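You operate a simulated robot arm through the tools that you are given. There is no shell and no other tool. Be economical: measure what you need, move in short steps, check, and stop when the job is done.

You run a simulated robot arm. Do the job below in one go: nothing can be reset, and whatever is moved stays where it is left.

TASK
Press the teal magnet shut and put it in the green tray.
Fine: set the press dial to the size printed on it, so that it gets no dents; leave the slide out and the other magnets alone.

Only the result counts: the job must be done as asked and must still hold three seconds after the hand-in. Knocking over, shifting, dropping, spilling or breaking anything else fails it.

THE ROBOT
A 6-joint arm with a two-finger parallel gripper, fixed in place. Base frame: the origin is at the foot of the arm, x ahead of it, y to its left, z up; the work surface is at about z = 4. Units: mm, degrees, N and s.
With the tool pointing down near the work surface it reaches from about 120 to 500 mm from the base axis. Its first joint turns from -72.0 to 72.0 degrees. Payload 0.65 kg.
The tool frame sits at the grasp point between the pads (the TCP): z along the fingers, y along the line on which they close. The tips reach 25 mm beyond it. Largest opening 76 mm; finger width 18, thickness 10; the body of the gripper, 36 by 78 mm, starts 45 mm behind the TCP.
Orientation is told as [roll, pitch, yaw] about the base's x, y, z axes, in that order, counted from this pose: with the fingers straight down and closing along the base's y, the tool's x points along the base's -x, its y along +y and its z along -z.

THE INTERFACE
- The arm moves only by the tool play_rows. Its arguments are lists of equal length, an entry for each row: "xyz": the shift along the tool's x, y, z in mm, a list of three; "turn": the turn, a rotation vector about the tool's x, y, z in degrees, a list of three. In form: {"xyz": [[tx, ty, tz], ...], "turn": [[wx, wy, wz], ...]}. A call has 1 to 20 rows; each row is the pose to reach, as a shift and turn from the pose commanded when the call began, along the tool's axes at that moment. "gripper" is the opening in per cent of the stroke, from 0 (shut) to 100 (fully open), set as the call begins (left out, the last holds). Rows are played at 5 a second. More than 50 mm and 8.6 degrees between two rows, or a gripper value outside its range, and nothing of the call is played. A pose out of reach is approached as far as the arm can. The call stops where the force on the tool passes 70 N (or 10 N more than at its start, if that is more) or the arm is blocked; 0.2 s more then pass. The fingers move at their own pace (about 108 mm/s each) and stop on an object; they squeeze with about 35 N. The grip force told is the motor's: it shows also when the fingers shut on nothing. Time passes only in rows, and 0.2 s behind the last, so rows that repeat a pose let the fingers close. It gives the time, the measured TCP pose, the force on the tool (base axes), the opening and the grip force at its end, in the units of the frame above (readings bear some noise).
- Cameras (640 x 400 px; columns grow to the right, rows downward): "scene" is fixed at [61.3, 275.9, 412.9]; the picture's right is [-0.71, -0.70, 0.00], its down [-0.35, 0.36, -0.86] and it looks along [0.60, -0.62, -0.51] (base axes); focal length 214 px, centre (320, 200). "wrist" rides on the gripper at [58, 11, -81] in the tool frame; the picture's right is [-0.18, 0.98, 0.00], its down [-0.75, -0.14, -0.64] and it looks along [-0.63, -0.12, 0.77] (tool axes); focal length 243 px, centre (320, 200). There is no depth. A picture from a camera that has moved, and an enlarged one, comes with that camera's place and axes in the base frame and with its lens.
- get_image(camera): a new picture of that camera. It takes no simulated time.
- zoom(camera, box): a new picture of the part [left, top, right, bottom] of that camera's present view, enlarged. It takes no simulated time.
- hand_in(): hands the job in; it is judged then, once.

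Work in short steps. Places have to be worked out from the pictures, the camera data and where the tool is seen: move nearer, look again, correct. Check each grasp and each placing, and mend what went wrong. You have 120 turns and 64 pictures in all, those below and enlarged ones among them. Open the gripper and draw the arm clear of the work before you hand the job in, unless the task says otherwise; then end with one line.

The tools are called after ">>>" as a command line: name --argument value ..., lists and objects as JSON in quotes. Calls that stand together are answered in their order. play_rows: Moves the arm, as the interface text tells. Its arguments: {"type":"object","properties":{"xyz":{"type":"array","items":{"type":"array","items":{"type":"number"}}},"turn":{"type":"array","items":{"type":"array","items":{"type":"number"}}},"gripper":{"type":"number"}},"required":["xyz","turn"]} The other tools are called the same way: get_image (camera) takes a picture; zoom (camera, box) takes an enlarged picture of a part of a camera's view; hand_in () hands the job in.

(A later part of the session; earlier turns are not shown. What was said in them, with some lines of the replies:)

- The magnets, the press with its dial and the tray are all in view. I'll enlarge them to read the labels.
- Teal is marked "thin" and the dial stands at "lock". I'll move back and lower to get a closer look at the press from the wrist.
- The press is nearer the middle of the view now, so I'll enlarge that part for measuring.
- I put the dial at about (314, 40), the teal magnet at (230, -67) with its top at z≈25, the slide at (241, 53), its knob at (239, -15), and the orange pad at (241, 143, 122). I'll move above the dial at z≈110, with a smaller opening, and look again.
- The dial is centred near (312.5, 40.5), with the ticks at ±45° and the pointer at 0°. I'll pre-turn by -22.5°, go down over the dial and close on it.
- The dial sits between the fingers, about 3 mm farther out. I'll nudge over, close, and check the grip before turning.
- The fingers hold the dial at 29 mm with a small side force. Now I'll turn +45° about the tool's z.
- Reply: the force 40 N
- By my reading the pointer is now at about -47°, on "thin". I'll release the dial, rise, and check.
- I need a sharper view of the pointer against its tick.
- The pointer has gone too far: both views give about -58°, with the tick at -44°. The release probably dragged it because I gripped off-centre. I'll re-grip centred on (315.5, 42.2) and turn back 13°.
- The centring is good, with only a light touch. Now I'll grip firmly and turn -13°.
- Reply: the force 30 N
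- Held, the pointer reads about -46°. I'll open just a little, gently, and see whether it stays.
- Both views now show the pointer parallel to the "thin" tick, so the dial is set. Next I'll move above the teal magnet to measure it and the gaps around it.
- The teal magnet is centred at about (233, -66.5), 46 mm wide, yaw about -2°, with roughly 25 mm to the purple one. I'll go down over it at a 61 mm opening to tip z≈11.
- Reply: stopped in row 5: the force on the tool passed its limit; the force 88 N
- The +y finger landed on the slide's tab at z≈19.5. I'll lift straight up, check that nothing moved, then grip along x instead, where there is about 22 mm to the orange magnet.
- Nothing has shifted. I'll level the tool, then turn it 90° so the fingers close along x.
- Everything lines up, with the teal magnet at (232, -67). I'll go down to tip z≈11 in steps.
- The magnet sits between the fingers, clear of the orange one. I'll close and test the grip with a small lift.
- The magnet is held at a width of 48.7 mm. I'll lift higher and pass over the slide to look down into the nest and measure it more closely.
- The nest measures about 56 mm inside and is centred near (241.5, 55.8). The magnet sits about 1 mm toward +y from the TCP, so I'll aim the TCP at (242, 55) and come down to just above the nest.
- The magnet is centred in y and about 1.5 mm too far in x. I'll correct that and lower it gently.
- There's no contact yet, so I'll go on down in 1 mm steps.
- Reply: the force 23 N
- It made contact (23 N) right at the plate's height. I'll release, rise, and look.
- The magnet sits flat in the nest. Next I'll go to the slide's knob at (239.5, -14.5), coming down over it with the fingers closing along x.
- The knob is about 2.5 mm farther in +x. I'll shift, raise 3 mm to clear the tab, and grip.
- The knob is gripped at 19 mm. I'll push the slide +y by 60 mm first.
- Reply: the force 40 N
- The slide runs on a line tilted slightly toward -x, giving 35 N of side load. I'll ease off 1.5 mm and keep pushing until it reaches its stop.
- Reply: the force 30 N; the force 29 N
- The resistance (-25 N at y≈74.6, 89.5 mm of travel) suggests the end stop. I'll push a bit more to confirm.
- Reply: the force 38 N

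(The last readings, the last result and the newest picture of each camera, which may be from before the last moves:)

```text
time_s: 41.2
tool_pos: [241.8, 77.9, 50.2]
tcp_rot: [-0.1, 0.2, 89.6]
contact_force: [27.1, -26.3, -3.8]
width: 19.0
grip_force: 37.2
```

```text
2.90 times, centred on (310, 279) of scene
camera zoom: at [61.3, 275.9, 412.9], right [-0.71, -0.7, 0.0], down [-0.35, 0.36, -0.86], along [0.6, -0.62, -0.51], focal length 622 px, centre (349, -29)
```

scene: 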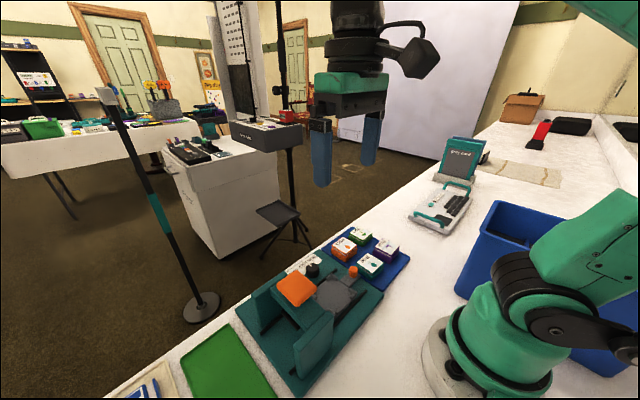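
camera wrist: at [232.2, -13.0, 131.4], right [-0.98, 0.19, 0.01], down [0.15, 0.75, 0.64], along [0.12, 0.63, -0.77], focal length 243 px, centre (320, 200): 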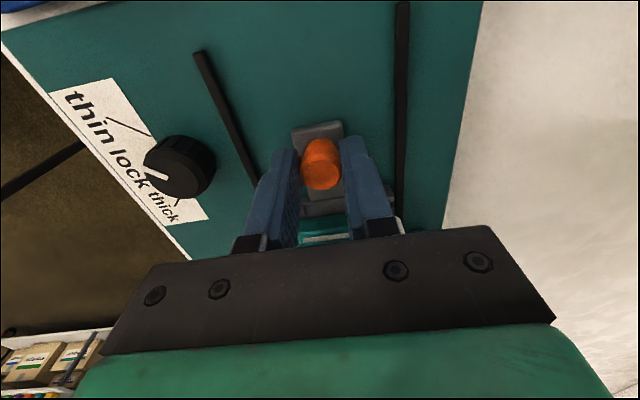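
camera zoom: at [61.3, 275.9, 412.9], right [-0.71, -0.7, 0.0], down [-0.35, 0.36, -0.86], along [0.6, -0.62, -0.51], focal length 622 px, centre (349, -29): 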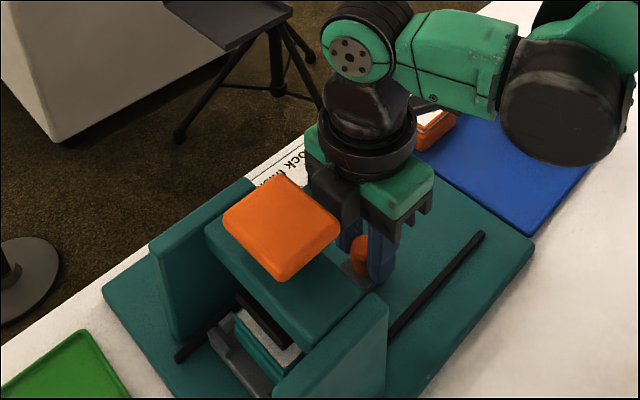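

I'll check whether the knob slipped in the fingers and where the slide is now.

>>> get_image --camera "wrist"

>>> zoom --camera "scene" --box '[260, 260, 356, 320]'

```text
23 pictures are left
camera wrist: at [230.8, 19.6, 132.2], right [-0.98, 0.19, 0.0], down [0.15, 0.76, 0.64], along [0.13, 0.63, -0.77], focal length 243 px, centre (320, 200)
```

wrist: 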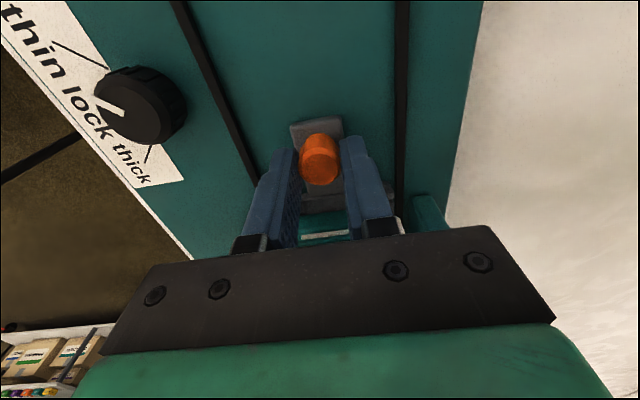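

```text
6.67 times, centred on (308, 290) of scene
camera zoom: at [61.3, 275.9, 412.9], right [-0.71, -0.7, 0.0], down [-0.35, 0.36, -0.86], along [0.6, -0.62, -0.51], focal length 1430 px, centre (400, -400)
```

zoom: 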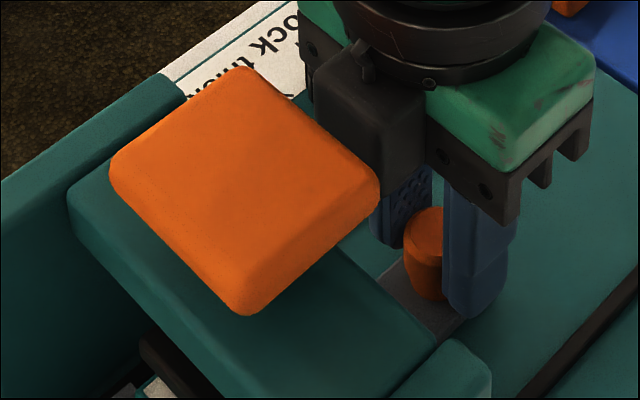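

I'll open the fingers to see whether the y-force comes from the slide or from the gripper body.

>>> play_rows --xyz '[[0, 0, 0], [0, 0, 0]]' --turn '[[0, 0, 0], [0, 0, 0]]' --gripper 45

```text
time_s: 41.8
tool_pos: [241.0, 79.4, 50.9]
tcp_rot: [0.2, 0.0, 89.7]
contact_force: [0.1, -0.1, 0.4]
width: 34.1
grip_force: 0.1
```

The force vanished on release, so it came from the slide, which is probably at its stop with the fingers slipping along the knob. To be sure, I'll push the knob from behind with closed fingers.

>>> play_rows --xyz '[[0, 0, -25], [20, 0, -25], [40, 0, -25], [40, 0, -25]]' --turn '[[0, 0, 0], [0, 0, 0], [0, 0, 0], [0, 0, 0]]' --gripper 45

>>> play_rows --xyz '[[0, 0, 0], [0, 0, 0], [0, 0, 12], [0, 0, 23], [0, 0, 23]]' --turn '[[0, 0, 0], [0, 0, 0], [0, 0, 0], [0, 0, 0], [0, 0, 0]]' --gripper 2

>>> play_rows --xyz '[[-4, 0, 0], [-8, 0, 0], [-12, 0, 0], [-15, 0, 0], [-17, 0, 0], [-19, 0, 0], [-19, 0, 0]]' --turn '[[0, 0, 0], [0, 0, 0], [0, 0, 0], [0, 0, 0], [0, 0, 0], [0, 0, 0], [0, 0, 0]]'

```text
time_s: 42.8
tool_pos: [240.5, 40.4, 74.8]
tcp_rot: [0.1, -0.1, 89.5]
contact_force: [0.0, -0.2, 0.4]
width: 34.3
grip_force: 0.1
```

```text
time_s: 44.0
tool_pos: [240.4, 38.0, 52.4]
tcp_rot: [0.1, 0.0, 89.6]
contact_force: [-0.6, 0.0, 0.2]
width: 1.5
grip_force: 0.0
```

```text
time_s: 45.6
tool_pos: [239.6, 59.1, 53.5]
tcp_rot: [0.0, 0.1, 89.6]
contact_force: [0.5, -1.2, -0.4]
width: 1.6
grip_force: 0.1
```

No contact yet; I'll continue in small steps.

>>> play_rows --xyz '[[-1, 0, 0], [-2, 0, 0], [-3, 0, 0], [-4, 0, 0], [-4, 0, 0]]' --turn '[[0, 0, 0], [0, 0, 0], [0, 0, 0], [0, 0, 0], [0, 0, 0]]'

```text
time_s: 46.8
tool_pos: [242.3, 60.2, 53.7]
tcp_rot: [0.0, 0.9, 89.5]
contact_force: [1.4, -57.2, 4.8]
width: 1.3
grip_force: 0.1
```

57 N with no motion confirms the slide is at its stop. I'll back off, rise, and place the closed fingers above the orange pad at (242, 142).

>>> play_rows --xyz '[[5, 0, 0], [8, 0, -20], [8, 0, -60], [8, 0, -100], [8, 0, -125], [8, 0, -125]]' --turn '[[0, 0, 0], [0, 0, 0], [0, 0, 0], [0, 0, 0], [0, 0, 0], [0, 0, 0]]'

>>> play_rows --xyz '[[-30, 0, 0], [-60, 0, 0], [-88, 0, 0], [-88, 0, 0]]' --turn '[[0, 0, 0], [0, 0, 0], [0, 0, 0], [0, 0, 0]]'

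>>> get_image --camera "wrist"

>>> zoom --camera "scene" --box '[200, 210, 420, 348]'

```text
time_s: 48.2
tool_pos: [242.2, 52.0, 176.4]
tcp_rot: [0.2, 0.0, 89.5]
contact_force: [-0.2, 0.3, 0.3]
width: 1.7
grip_force: 0.1
```

```text
time_s: 49.2
tool_pos: [241.6, 143.5, 179.1]
tcp_rot: [0.1, 0.1, 89.5]
contact_force: [-0.6, 0.1, 0.5]
width: 1.3
grip_force: 0.0
```

```text
21 pictures are left
camera wrist: at [231.5, 84.9, 259.0], right [-0.98, 0.19, 0.0], down [0.15, 0.75, 0.64], along [0.12, 0.63, -0.77], focal length 243 px, centre (320, 200)
```

wrist: 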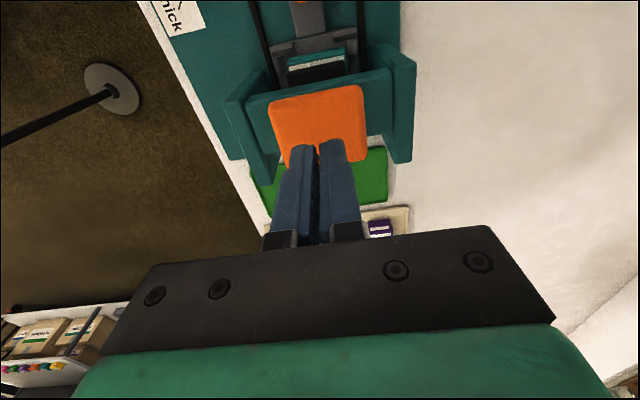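

```text
2.90 times, centred on (310, 279) of scene
camera zoom: at [61.3, 275.9, 412.9], right [-0.71, -0.7, 0.0], down [-0.35, 0.36, -0.86], along [0.6, -0.62, -0.51], focal length 622 px, centre (349, -29)
```

zoom: 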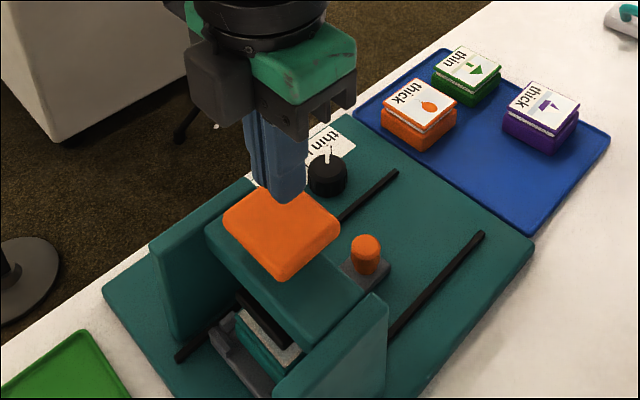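

The pad is directly below (centre 242, 142.6). I'll go down to touch it, then press in small steps.

>>> play_rows --xyz '[[0, 0, 15], [0, 0, 26], [0, 0, 30], [0, 0, 33], [0, 0, 36], [0, 0, 39], [0, 0, 39]]' --turn '[[0, 0, 0], [0, 0, 0], [0, 0, 0], [0, 0, 0], [0, 0, 0], [0, 0, 0], [0, 0, 0]]'

```text
time_s: 50.8
tool_pos: [242.3, 143.0, 138.2]
tcp_rot: [0.1, 0.0, 89.5]
contact_force: [-0.4, -2.9, 2.6]
width: 1.1
grip_force: 0.0
```

I'm just touching, at tip z≈113, and will press on slowly.

>>> play_rows --xyz '[[0, 0, 2], [0, 0, 4], [0, 0, 6], [0, 0, 8], [0, 0, 10], [0, 0, 12], [0, 0, 14], [0, 0, 14]]' --turn '[[0, 0, 0], [0, 0, 0], [0, 0, 0], [0, 0, 0], [0, 0, 0], [0, 0, 0], [0, 0, 0], [0, 0, 0]]'

>>> zoom --camera "scene" --box '[200, 210, 420, 348]'

```text
time_s: 51.2
tool_pos: [241.0, 143.2, 138.4]
tcp_rot: [0.3, 0.1, 89.5]
contact_force: [-2.8, -0.5, 28.6]
width: 0.9
grip_force: 0.1
stopped in row 2: the force on the tool passed its limit (the readings are from after the stop); the commanded pose is now the measured one
```

```text
2.90 times, centred on (310, 279) of scene
camera zoom: at [61.2, 275.8, 413.0], right [-0.71, -0.7, 0.0], down [-0.35, 0.36, -0.86], along [0.6, -0.62, -0.51], focal length 622 px, centre (349, -29)
```

zoom: 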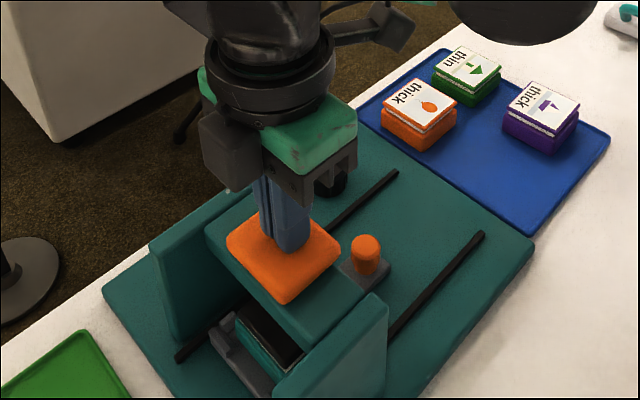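

The pad went down and then met a hard stop above 70 N. I'll look closely at the magnet under the plunger.

>>> zoom --camera "scene" --box '[260, 300, 324, 340]'

```text
10.00 times, centred on (292, 320) of scene
camera zoom: at [61.2, 275.8, 413.0], right [-0.71, -0.7, 0.0], down [-0.35, 0.36, -0.86], along [0.6, -0.62, -0.51], focal length 2145 px, centre (600, -1000)
```

zoom: 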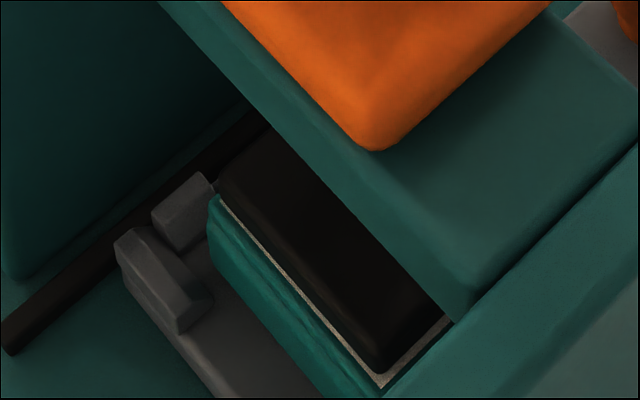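

It seems to be pressed: lid on body, with only the label's rim showing round the plunger. I'll let up and see.

>>> play_rows --xyz '[[0, 0, -5], [0, 0, -20], [0, 0, -40], [0, 0, -40]]' --turn '[[0, 0, 0], [0, 0, 0], [0, 0, 0], [0, 0, 0]]'

>>> zoom --camera "scene" --box '[244, 280, 340, 340]'

```text
time_s: 52.2
tool_pos: [242.6, 140.6, 177.6]
tcp_rot: [0.3, 0.1, 89.5]
contact_force: [-0.3, -0.6, 0.2]
width: 1.5
grip_force: 0.0
```

```text
6.67 times, centred on (292, 310) of scene
camera zoom: at [61.3, 275.9, 412.9], right [-0.71, -0.7, 0.0], down [-0.35, 0.36, -0.86], along [0.6, -0.62, -0.51], focal length 1430 px, centre (507, -533)
```

zoom: 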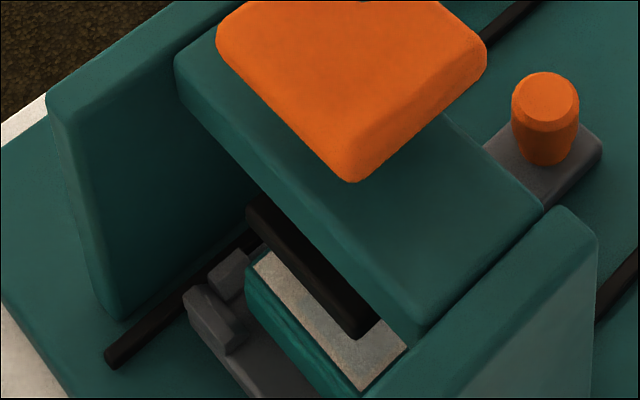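

The white gap is gone. Now I'll return over the knob (≈241.5, 78), grip it, and pull the slide back out.

>>> play_rows --xyz '[[30, 0, 0], [63, 0.5, 0], [63, 0.5, 40], [63, 0.5, 80], [63, 0.5, 110], [63, 0.5, 126], [63, 0.5, 126]]' --turn '[[0, 0, 0], [0, 0, 0], [0, 0, 0], [0, 0, 0], [0, 0, 0], [0, 0, 0], [0, 0, 0]]' --gripper 50

>>> play_rows --xyz '[[0, 0, 0], [0, 0, 0], [0, 0, 0]]' --turn '[[0, 0, 0], [0, 0, 0], [0, 0, 0]]' --gripper 10

```text
time_s: 53.8
tool_pos: [240.5, 80.5, 52.9]
tcp_rot: [0.2, 0.0, 89.6]
contact_force: [0.1, -0.3, -0.4]
width: 38.1
grip_force: 0.1
```

```text
time_s: 54.6
tool_pos: [241.7, 81.0, 52.2]
tcp_rot: [0.0, 0.0, 89.5]
contact_force: [29.6, -1.1, -18.5]
width: 18.9
grip_force: 36.8
```

The knob is gripped. I'll pull the slide back -y about 90 mm, relieving the x offset.

>>> play_rows --xyz '[[0, -1.2, 0], [8, -1.2, 0], [16, -1.2, 0], [24, -1.2, 0], [32, -1.2, 0], [40, -1.2, 0], [48, -1.2, 0], [56, -1.2, 0], [64, -1.2, 0], [72, -1.2, 0], [80, -1.2, 0], [86, -1.2, 0], [90, -1.2, 0], [90, -1.2, 0]]' --turn '[[0, 0, 0], [0, 0, 0], [0, 0, 0], [0, 0, 0], [0, 0, 0], [0, 0, 0], [0, 0, 0], [0, 0, 0], [0, 0, 0], [0, 0, 0], [0, 0, 0], [0, 0, 0], [0, 0, 0], [0, 0, 0]]'

>>> zoom --camera "scene" --box '[220, 200, 420, 325]'

```text
time_s: 57.6
tool_pos: [242.2, -9.7, 52.4]
tcp_rot: [-0.2, -0.1, 89.6]
contact_force: [34.6, 12.7, 17.1]
width: 19.2
grip_force: 36.9
```

```text
3.20 times, centred on (320, 262) of scene
camera zoom: at [61.3, 275.9, 412.9], right [-0.71, -0.7, 0.0], down [-0.35, 0.36, -0.86], along [0.6, -0.62, -0.51], focal length 686 px, centre (320, 0)
```

zoom: 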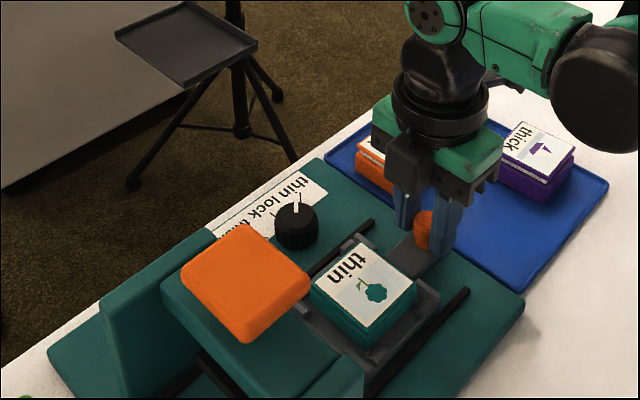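

The slide is out and the magnet visibly shut. I'll pull a few mm more to be fully at the outer stop.

>>> play_rows --xyz '[[1, -0.8, 0], [2.5, -0.8, 0], [4, -0.8, 0], [4, -0.8, 0]]' --turn '[[0, 0, 0], [0, 0, 0], [0, 0, 0], [0, 0, 0]]'

>>> play_rows --xyz '[[0, 0, 0], [0, 0, 0], [0, 0, 0]]' --turn '[[0, 0, 0], [0, 0, 0], [0, 0, 0]]' --gripper 50

>>> play_rows --xyz '[[0, 0, -20], [0, 0, -60], [-10, 0, -100], [-40, 0, -115], [-53, 0, -125], [-53, 0, -125]]' --turn '[[0, 0, 0], [0, 0, 0], [0, 0, 0], [0, 0, 0], [0, 0, 0], [0, 0, 0]]' --gripper 75

>>> get_image --camera "wrist"

>>> zoom --camera "scene" --box '[280, 240, 408, 320]'

```text
time_s: 58.6
tool_pos: [241.3, -13.4, 51.6]
tcp_rot: [0.2, -0.2, 89.5]
contact_force: [23.0, 25.1, -6.0]
width: 19.0
grip_force: 36.5
```

```text
time_s: 59.4
tool_pos: [241.7, -16.0, 51.8]
tcp_rot: [0.3, 0.0, 89.5]
contact_force: [-0.1, 0.7, 0.4]
width: 38.0
grip_force: 0.2
```

```text
time_s: 60.8
tool_pos: [242.6, 37.1, 177.0]
tcp_rot: [0.2, 0.0, 89.4]
contact_force: [0.0, -0.6, 0.3]
width: 57.1
grip_force: 0.0
```

```text
15 pictures are left
camera wrist: at [232.6, -21.2, 257.7], right [-0.98, 0.19, 0.0], down [0.15, 0.75, 0.64], along [0.12, 0.63, -0.77], focal length 243 px, centre (320, 200)
```

wrist: 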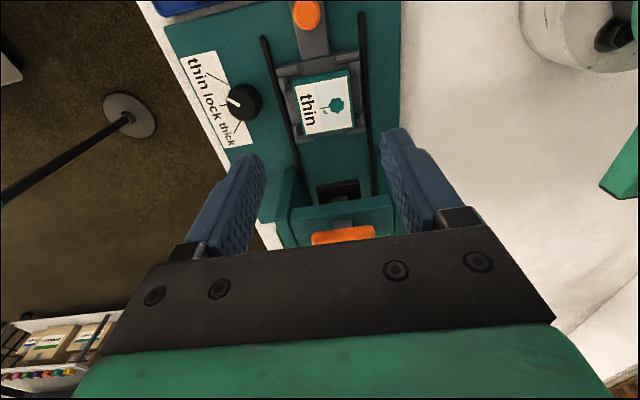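

```text
5.00 times, centred on (344, 280) of scene
camera zoom: at [61.3, 275.9, 412.9], right [-0.71, -0.7, 0.0], down [-0.35, 0.36, -0.86], along [0.6, -0.62, -0.51], focal length 1072 px, centre (200, -200)
```

zoom: 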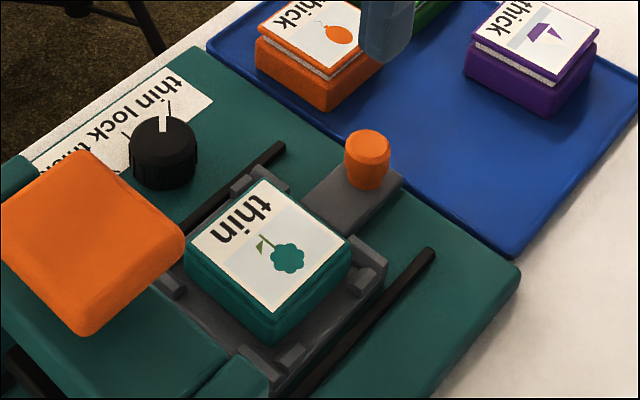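

The magnet is shut, undented and upright, at about (242, 53.5), and the slide is out. I'll go down along x-closing and grip it.

>>> play_rows --xyz '[[-17, 0.3, 10], [-17, 0.3, 50], [-17, 0.3, 90], [-17, 0.3, 115], [-17, 0.3, 126], [-17, 0.3, 126]]' --turn '[[0, 0, 0], [0, 0, 0], [0, 0, 0], [0, 0, 0], [0, 0, 0], [0, 0, 0]]'

>>> play_rows --xyz '[[0, 0, 0], [0, 0, 0], [0, 0, 0]]' --turn '[[0, 0, 0], [0, 0, 0], [0, 0, 0]]' --gripper 30

```text
time_s: 62.2
tool_pos: [241.9, 55.4, 52.0]
tcp_rot: [0.3, 0.0, 89.4]
contact_force: [-0.3, -0.2, -0.1]
width: 56.9
grip_force: 0.1
```

```text
time_s: 63.0
tool_pos: [242.1, 55.5, 52.6]
tcp_rot: [0.3, 0.0, 89.6]
contact_force: [0.0, -0.8, -0.7]
width: 48.7
grip_force: 34.8
```

Gripped at 48.7 mm. I'll lift to z≈190, well above the press, and carry it over to the tray at about (258, 268).

>>> play_rows --xyz '[[0, 0, -10], [0, 0, -45], [0, 0, -85], [0, 0, -120], [0, 0, -140], [-25, -1, -140], [-60, -3, -140], [-95, -6, -140], [-130, -9, -140], [-160, -12, -140], [-190, -15, -140], [-213, -16, -140], [-213, -16, -140]]' --turn '[[0, 0, 0], [0, 0, 0], [0, 0, 0], [0, 0, 0], [0, 0, 0], [0, 0, 0], [0, 0, 0], [0, 0, 0], [0, 0, 0], [0, 0, 0], [0, 0, 0], [0, 0, 0], [0, 0, 0]]'

>>> get_image --camera "wrist"

>>> get_image --camera "scene"

```text
time_s: 65.8
tool_pos: [260.6, 269.5, 191.0]
tcp_rot: [0.3, 0.0, 89.5]
contact_force: [-0.8, 0.1, -1.4]
width: 49.1
grip_force: 35.2
```

```text
13 pictures are left
camera wrist: at [249.6, 210.3, 271.7], right [-0.98, 0.19, 0.0], down [0.15, 0.75, 0.64], along [0.12, 0.63, -0.77], focal length 243 px, centre (320, 200)
```

wrist: 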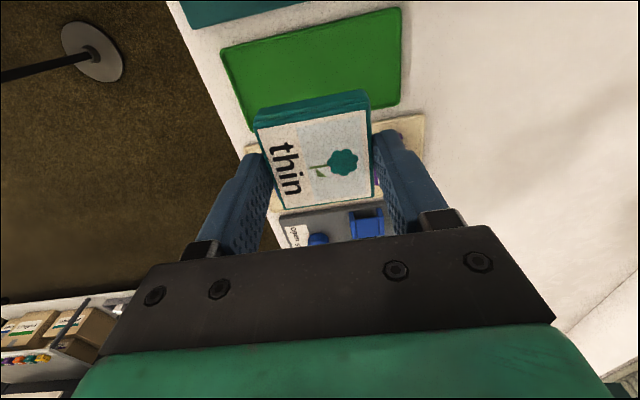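

```text
12 pictures are left
```

scene: 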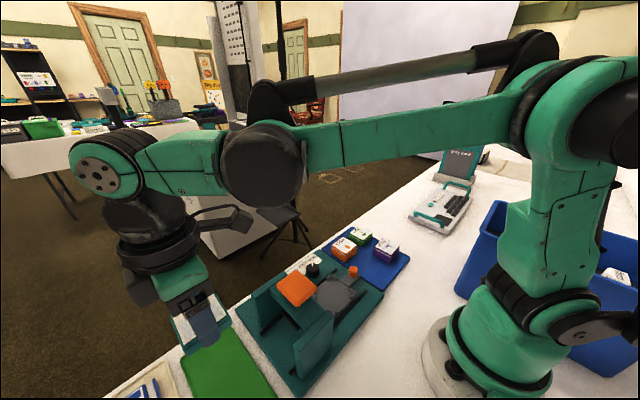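

The tray measures x 182–348 and y 231–311, centred at (265, 271), so I'm over its middle. I'll lower the magnet.

>>> play_rows --xyz '[[-1, -2, 35], [-1, -2, 70], [-1, -2, 100], [-1, -2, 125], [-1, -2, 140], [-1, -2, 146], [-1, -2, 146]]' --turn '[[0, 0, 0], [0, 0, 0], [0, 0, 0], [0, 0, 0], [0, 0, 0], [0, 0, 0], [0, 0, 0]]'

>>> play_rows --xyz '[[0, 0, 1], [0, 0, 2], [0, 0, 3], [0, 0, 4], [0, 0, 4]]' --turn '[[0, 0, 0], [0, 0, 0], [0, 0, 0], [0, 0, 0], [0, 0, 0]]'

```text
time_s: 67.4
tool_pos: [261.3, 268.9, 44.1]
tcp_rot: [0.4, 0.1, 89.5]
contact_force: [-0.1, 0.5, 0.1]
width: 48.8
grip_force: 35.0
```

```text
time_s: 68.6
tool_pos: [262.9, 269.9, 40.3]
tcp_rot: [0.3, -0.1, 89.5]
contact_force: [-0.3, -0.2, -0.4]
width: 48.8
grip_force: 34.9
```

No contact yet, so I'll keep going down in 1 mm steps.

>>> play_rows --xyz '[[0, 0, 1], [0, 0, 2], [0, 0, 2], [0, 0, 3], [0, 0, 3]]' --turn '[[0, 0, 0], [0, 0, 0], [0, 0, 0], [0, 0, 0], [0, 0, 0]]'

```text
time_s: 69.8
tool_pos: [262.9, 269.0, 38.6]
tcp_rot: [0.3, 0.0, 89.4]
contact_force: [0.1, -0.1, -0.6]
width: 49.0
grip_force: 35.0
```

>>> play_rows --xyz '[[0, 0, 1], [0, 0, 2], [0, 0, 2], [0, 0, 3], [0, 0, 3]]' --turn '[[0, 0, 0], [0, 0, 0], [0, 0, 0], [0, 0, 0], [0, 0, 0]]'

>>> zoom --camera "scene" --box '[140, 300, 300, 400]'

```text
time_s: 71.0
tool_pos: [262.7, 269.3, 34.5]
tcp_rot: [0.1, 0.0, 89.4]
contact_force: [2.6, -1.3, 25.5]
width: 49.0
grip_force: 34.9
```

```text
4.00 times, centred on (220, 350) of scene
camera zoom: at [61.2, 275.8, 413.0], right [-0.71, -0.7, 0.0], down [-0.35, 0.36, -0.86], along [0.6, -0.62, -0.51], focal length 858 px, centre (720, -400)
```

zoom: 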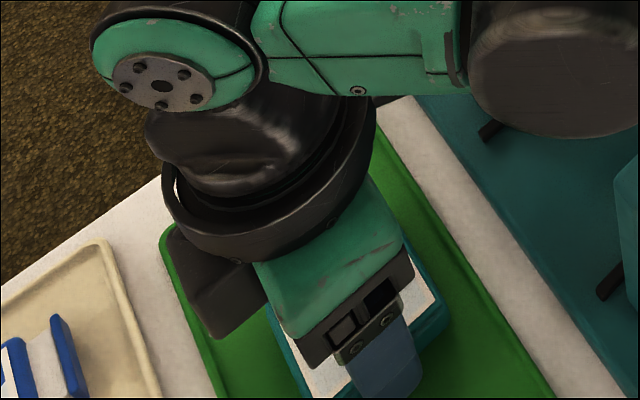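

The magnet has made contact with the tray floor (25 N). I'll release and rise clear.

>>> play_rows --xyz '[[0, 0, -1], [0, 0, -1], [0, 0, -1]]' --turn '[[0, 0, 0], [0, 0, 0], [0, 0, 0]]' --gripper 75

>>> play_rows --xyz '[[0, 0, -20], [0, 0, -60], [0, 0, -100], [0, 0, -140], [0, 0, -180], [0, 0, -200], [0, 0, -200]]' --turn '[[0, 0, 0], [0, 0, 0], [0, 0, 0], [0, 0, 0], [0, 0, 0], [0, 0, 0], [0, 0, 0]]'

>>> get_image --camera "wrist"

>>> get_image --camera "scene"

```text
time_s: 71.8
tool_pos: [260.9, 270.0, 35.6]
tcp_rot: [0.3, 0.0, 89.5]
contact_force: [-0.3, -0.4, 0.2]
width: 57.2
grip_force: 0.0
```

```text
time_s: 73.4
tool_pos: [260.4, 269.4, 236.0]
tcp_rot: [0.4, 0.0, 89.5]
contact_force: [-0.3, -0.4, -0.4]
width: 56.7
grip_force: 0.1
```

```text
10 pictures are left
camera wrist: at [250.6, 209.8, 317.5], right [-0.98, 0.19, 0.0], down [0.15, 0.75, 0.64], along [0.12, 0.63, -0.77], focal length 243 px, centre (320, 200)
```

wrist: 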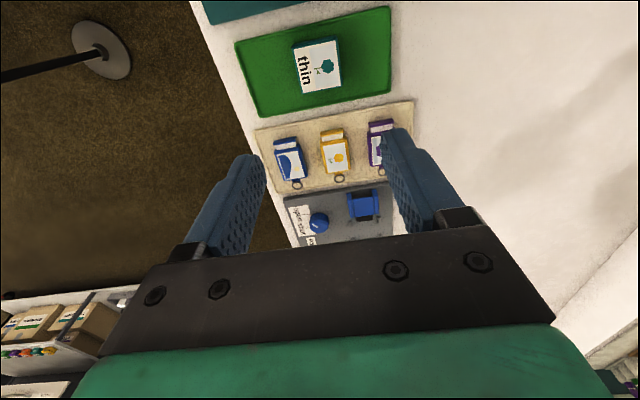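

```text
9 pictures are left
```

scene: 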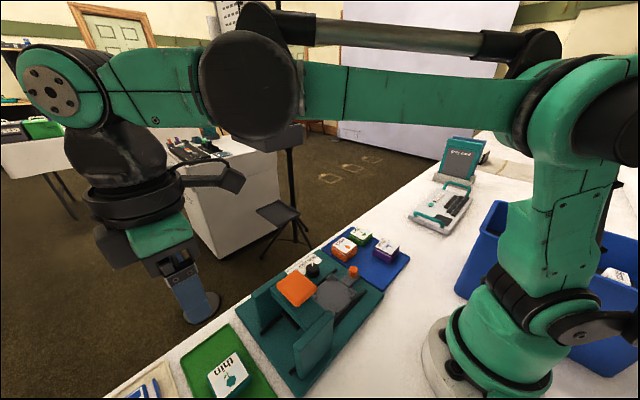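

The magnet lies in the green tray. I'll make a last close check of it and of the press.

>>> zoom --camera "scene" --box '[180, 320, 308, 400]'

>>> zoom --camera "scene" --box '[250, 220, 410, 320]'

```text
5.00 times, centred on (244, 360) of scene
camera zoom: at [61.3, 275.9, 412.9], right [-0.71, -0.7, 0.0], down [-0.35, 0.36, -0.86], along [0.6, -0.62, -0.51], focal length 1072 px, centre (700, -600)
```

zoom: 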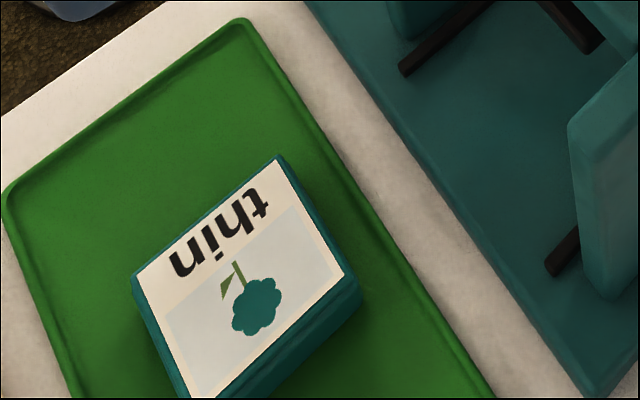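

```text
4.00 times, centred on (330, 270) of scene
camera zoom: at [61.3, 275.9, 412.9], right [-0.71, -0.7, 0.0], down [-0.35, 0.36, -0.86], along [0.6, -0.62, -0.51], focal length 858 px, centre (280, -80)
```

zoom: 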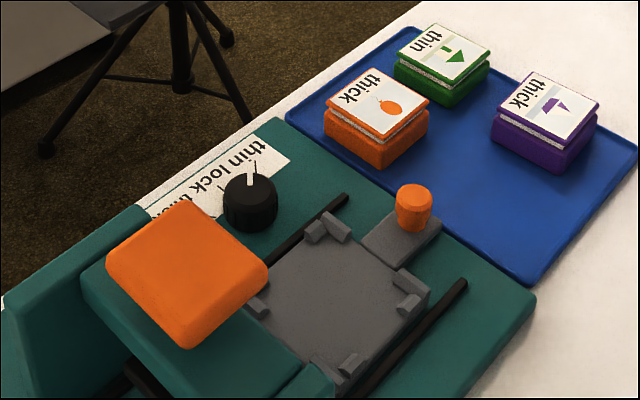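

The magnet is shut, undented and flat in the tray. The slide is out, the dial is on "thin", the other magnets haven't moved, and the arm is clear with the gripper open. I'm handing in.

>>> hand_in

```text
The job is handed in.
```

I set the press dial to "thin", pressed the teal magnet shut with no dents visible, and put it in the green tray; the slide is out and the other magnets are where they were.
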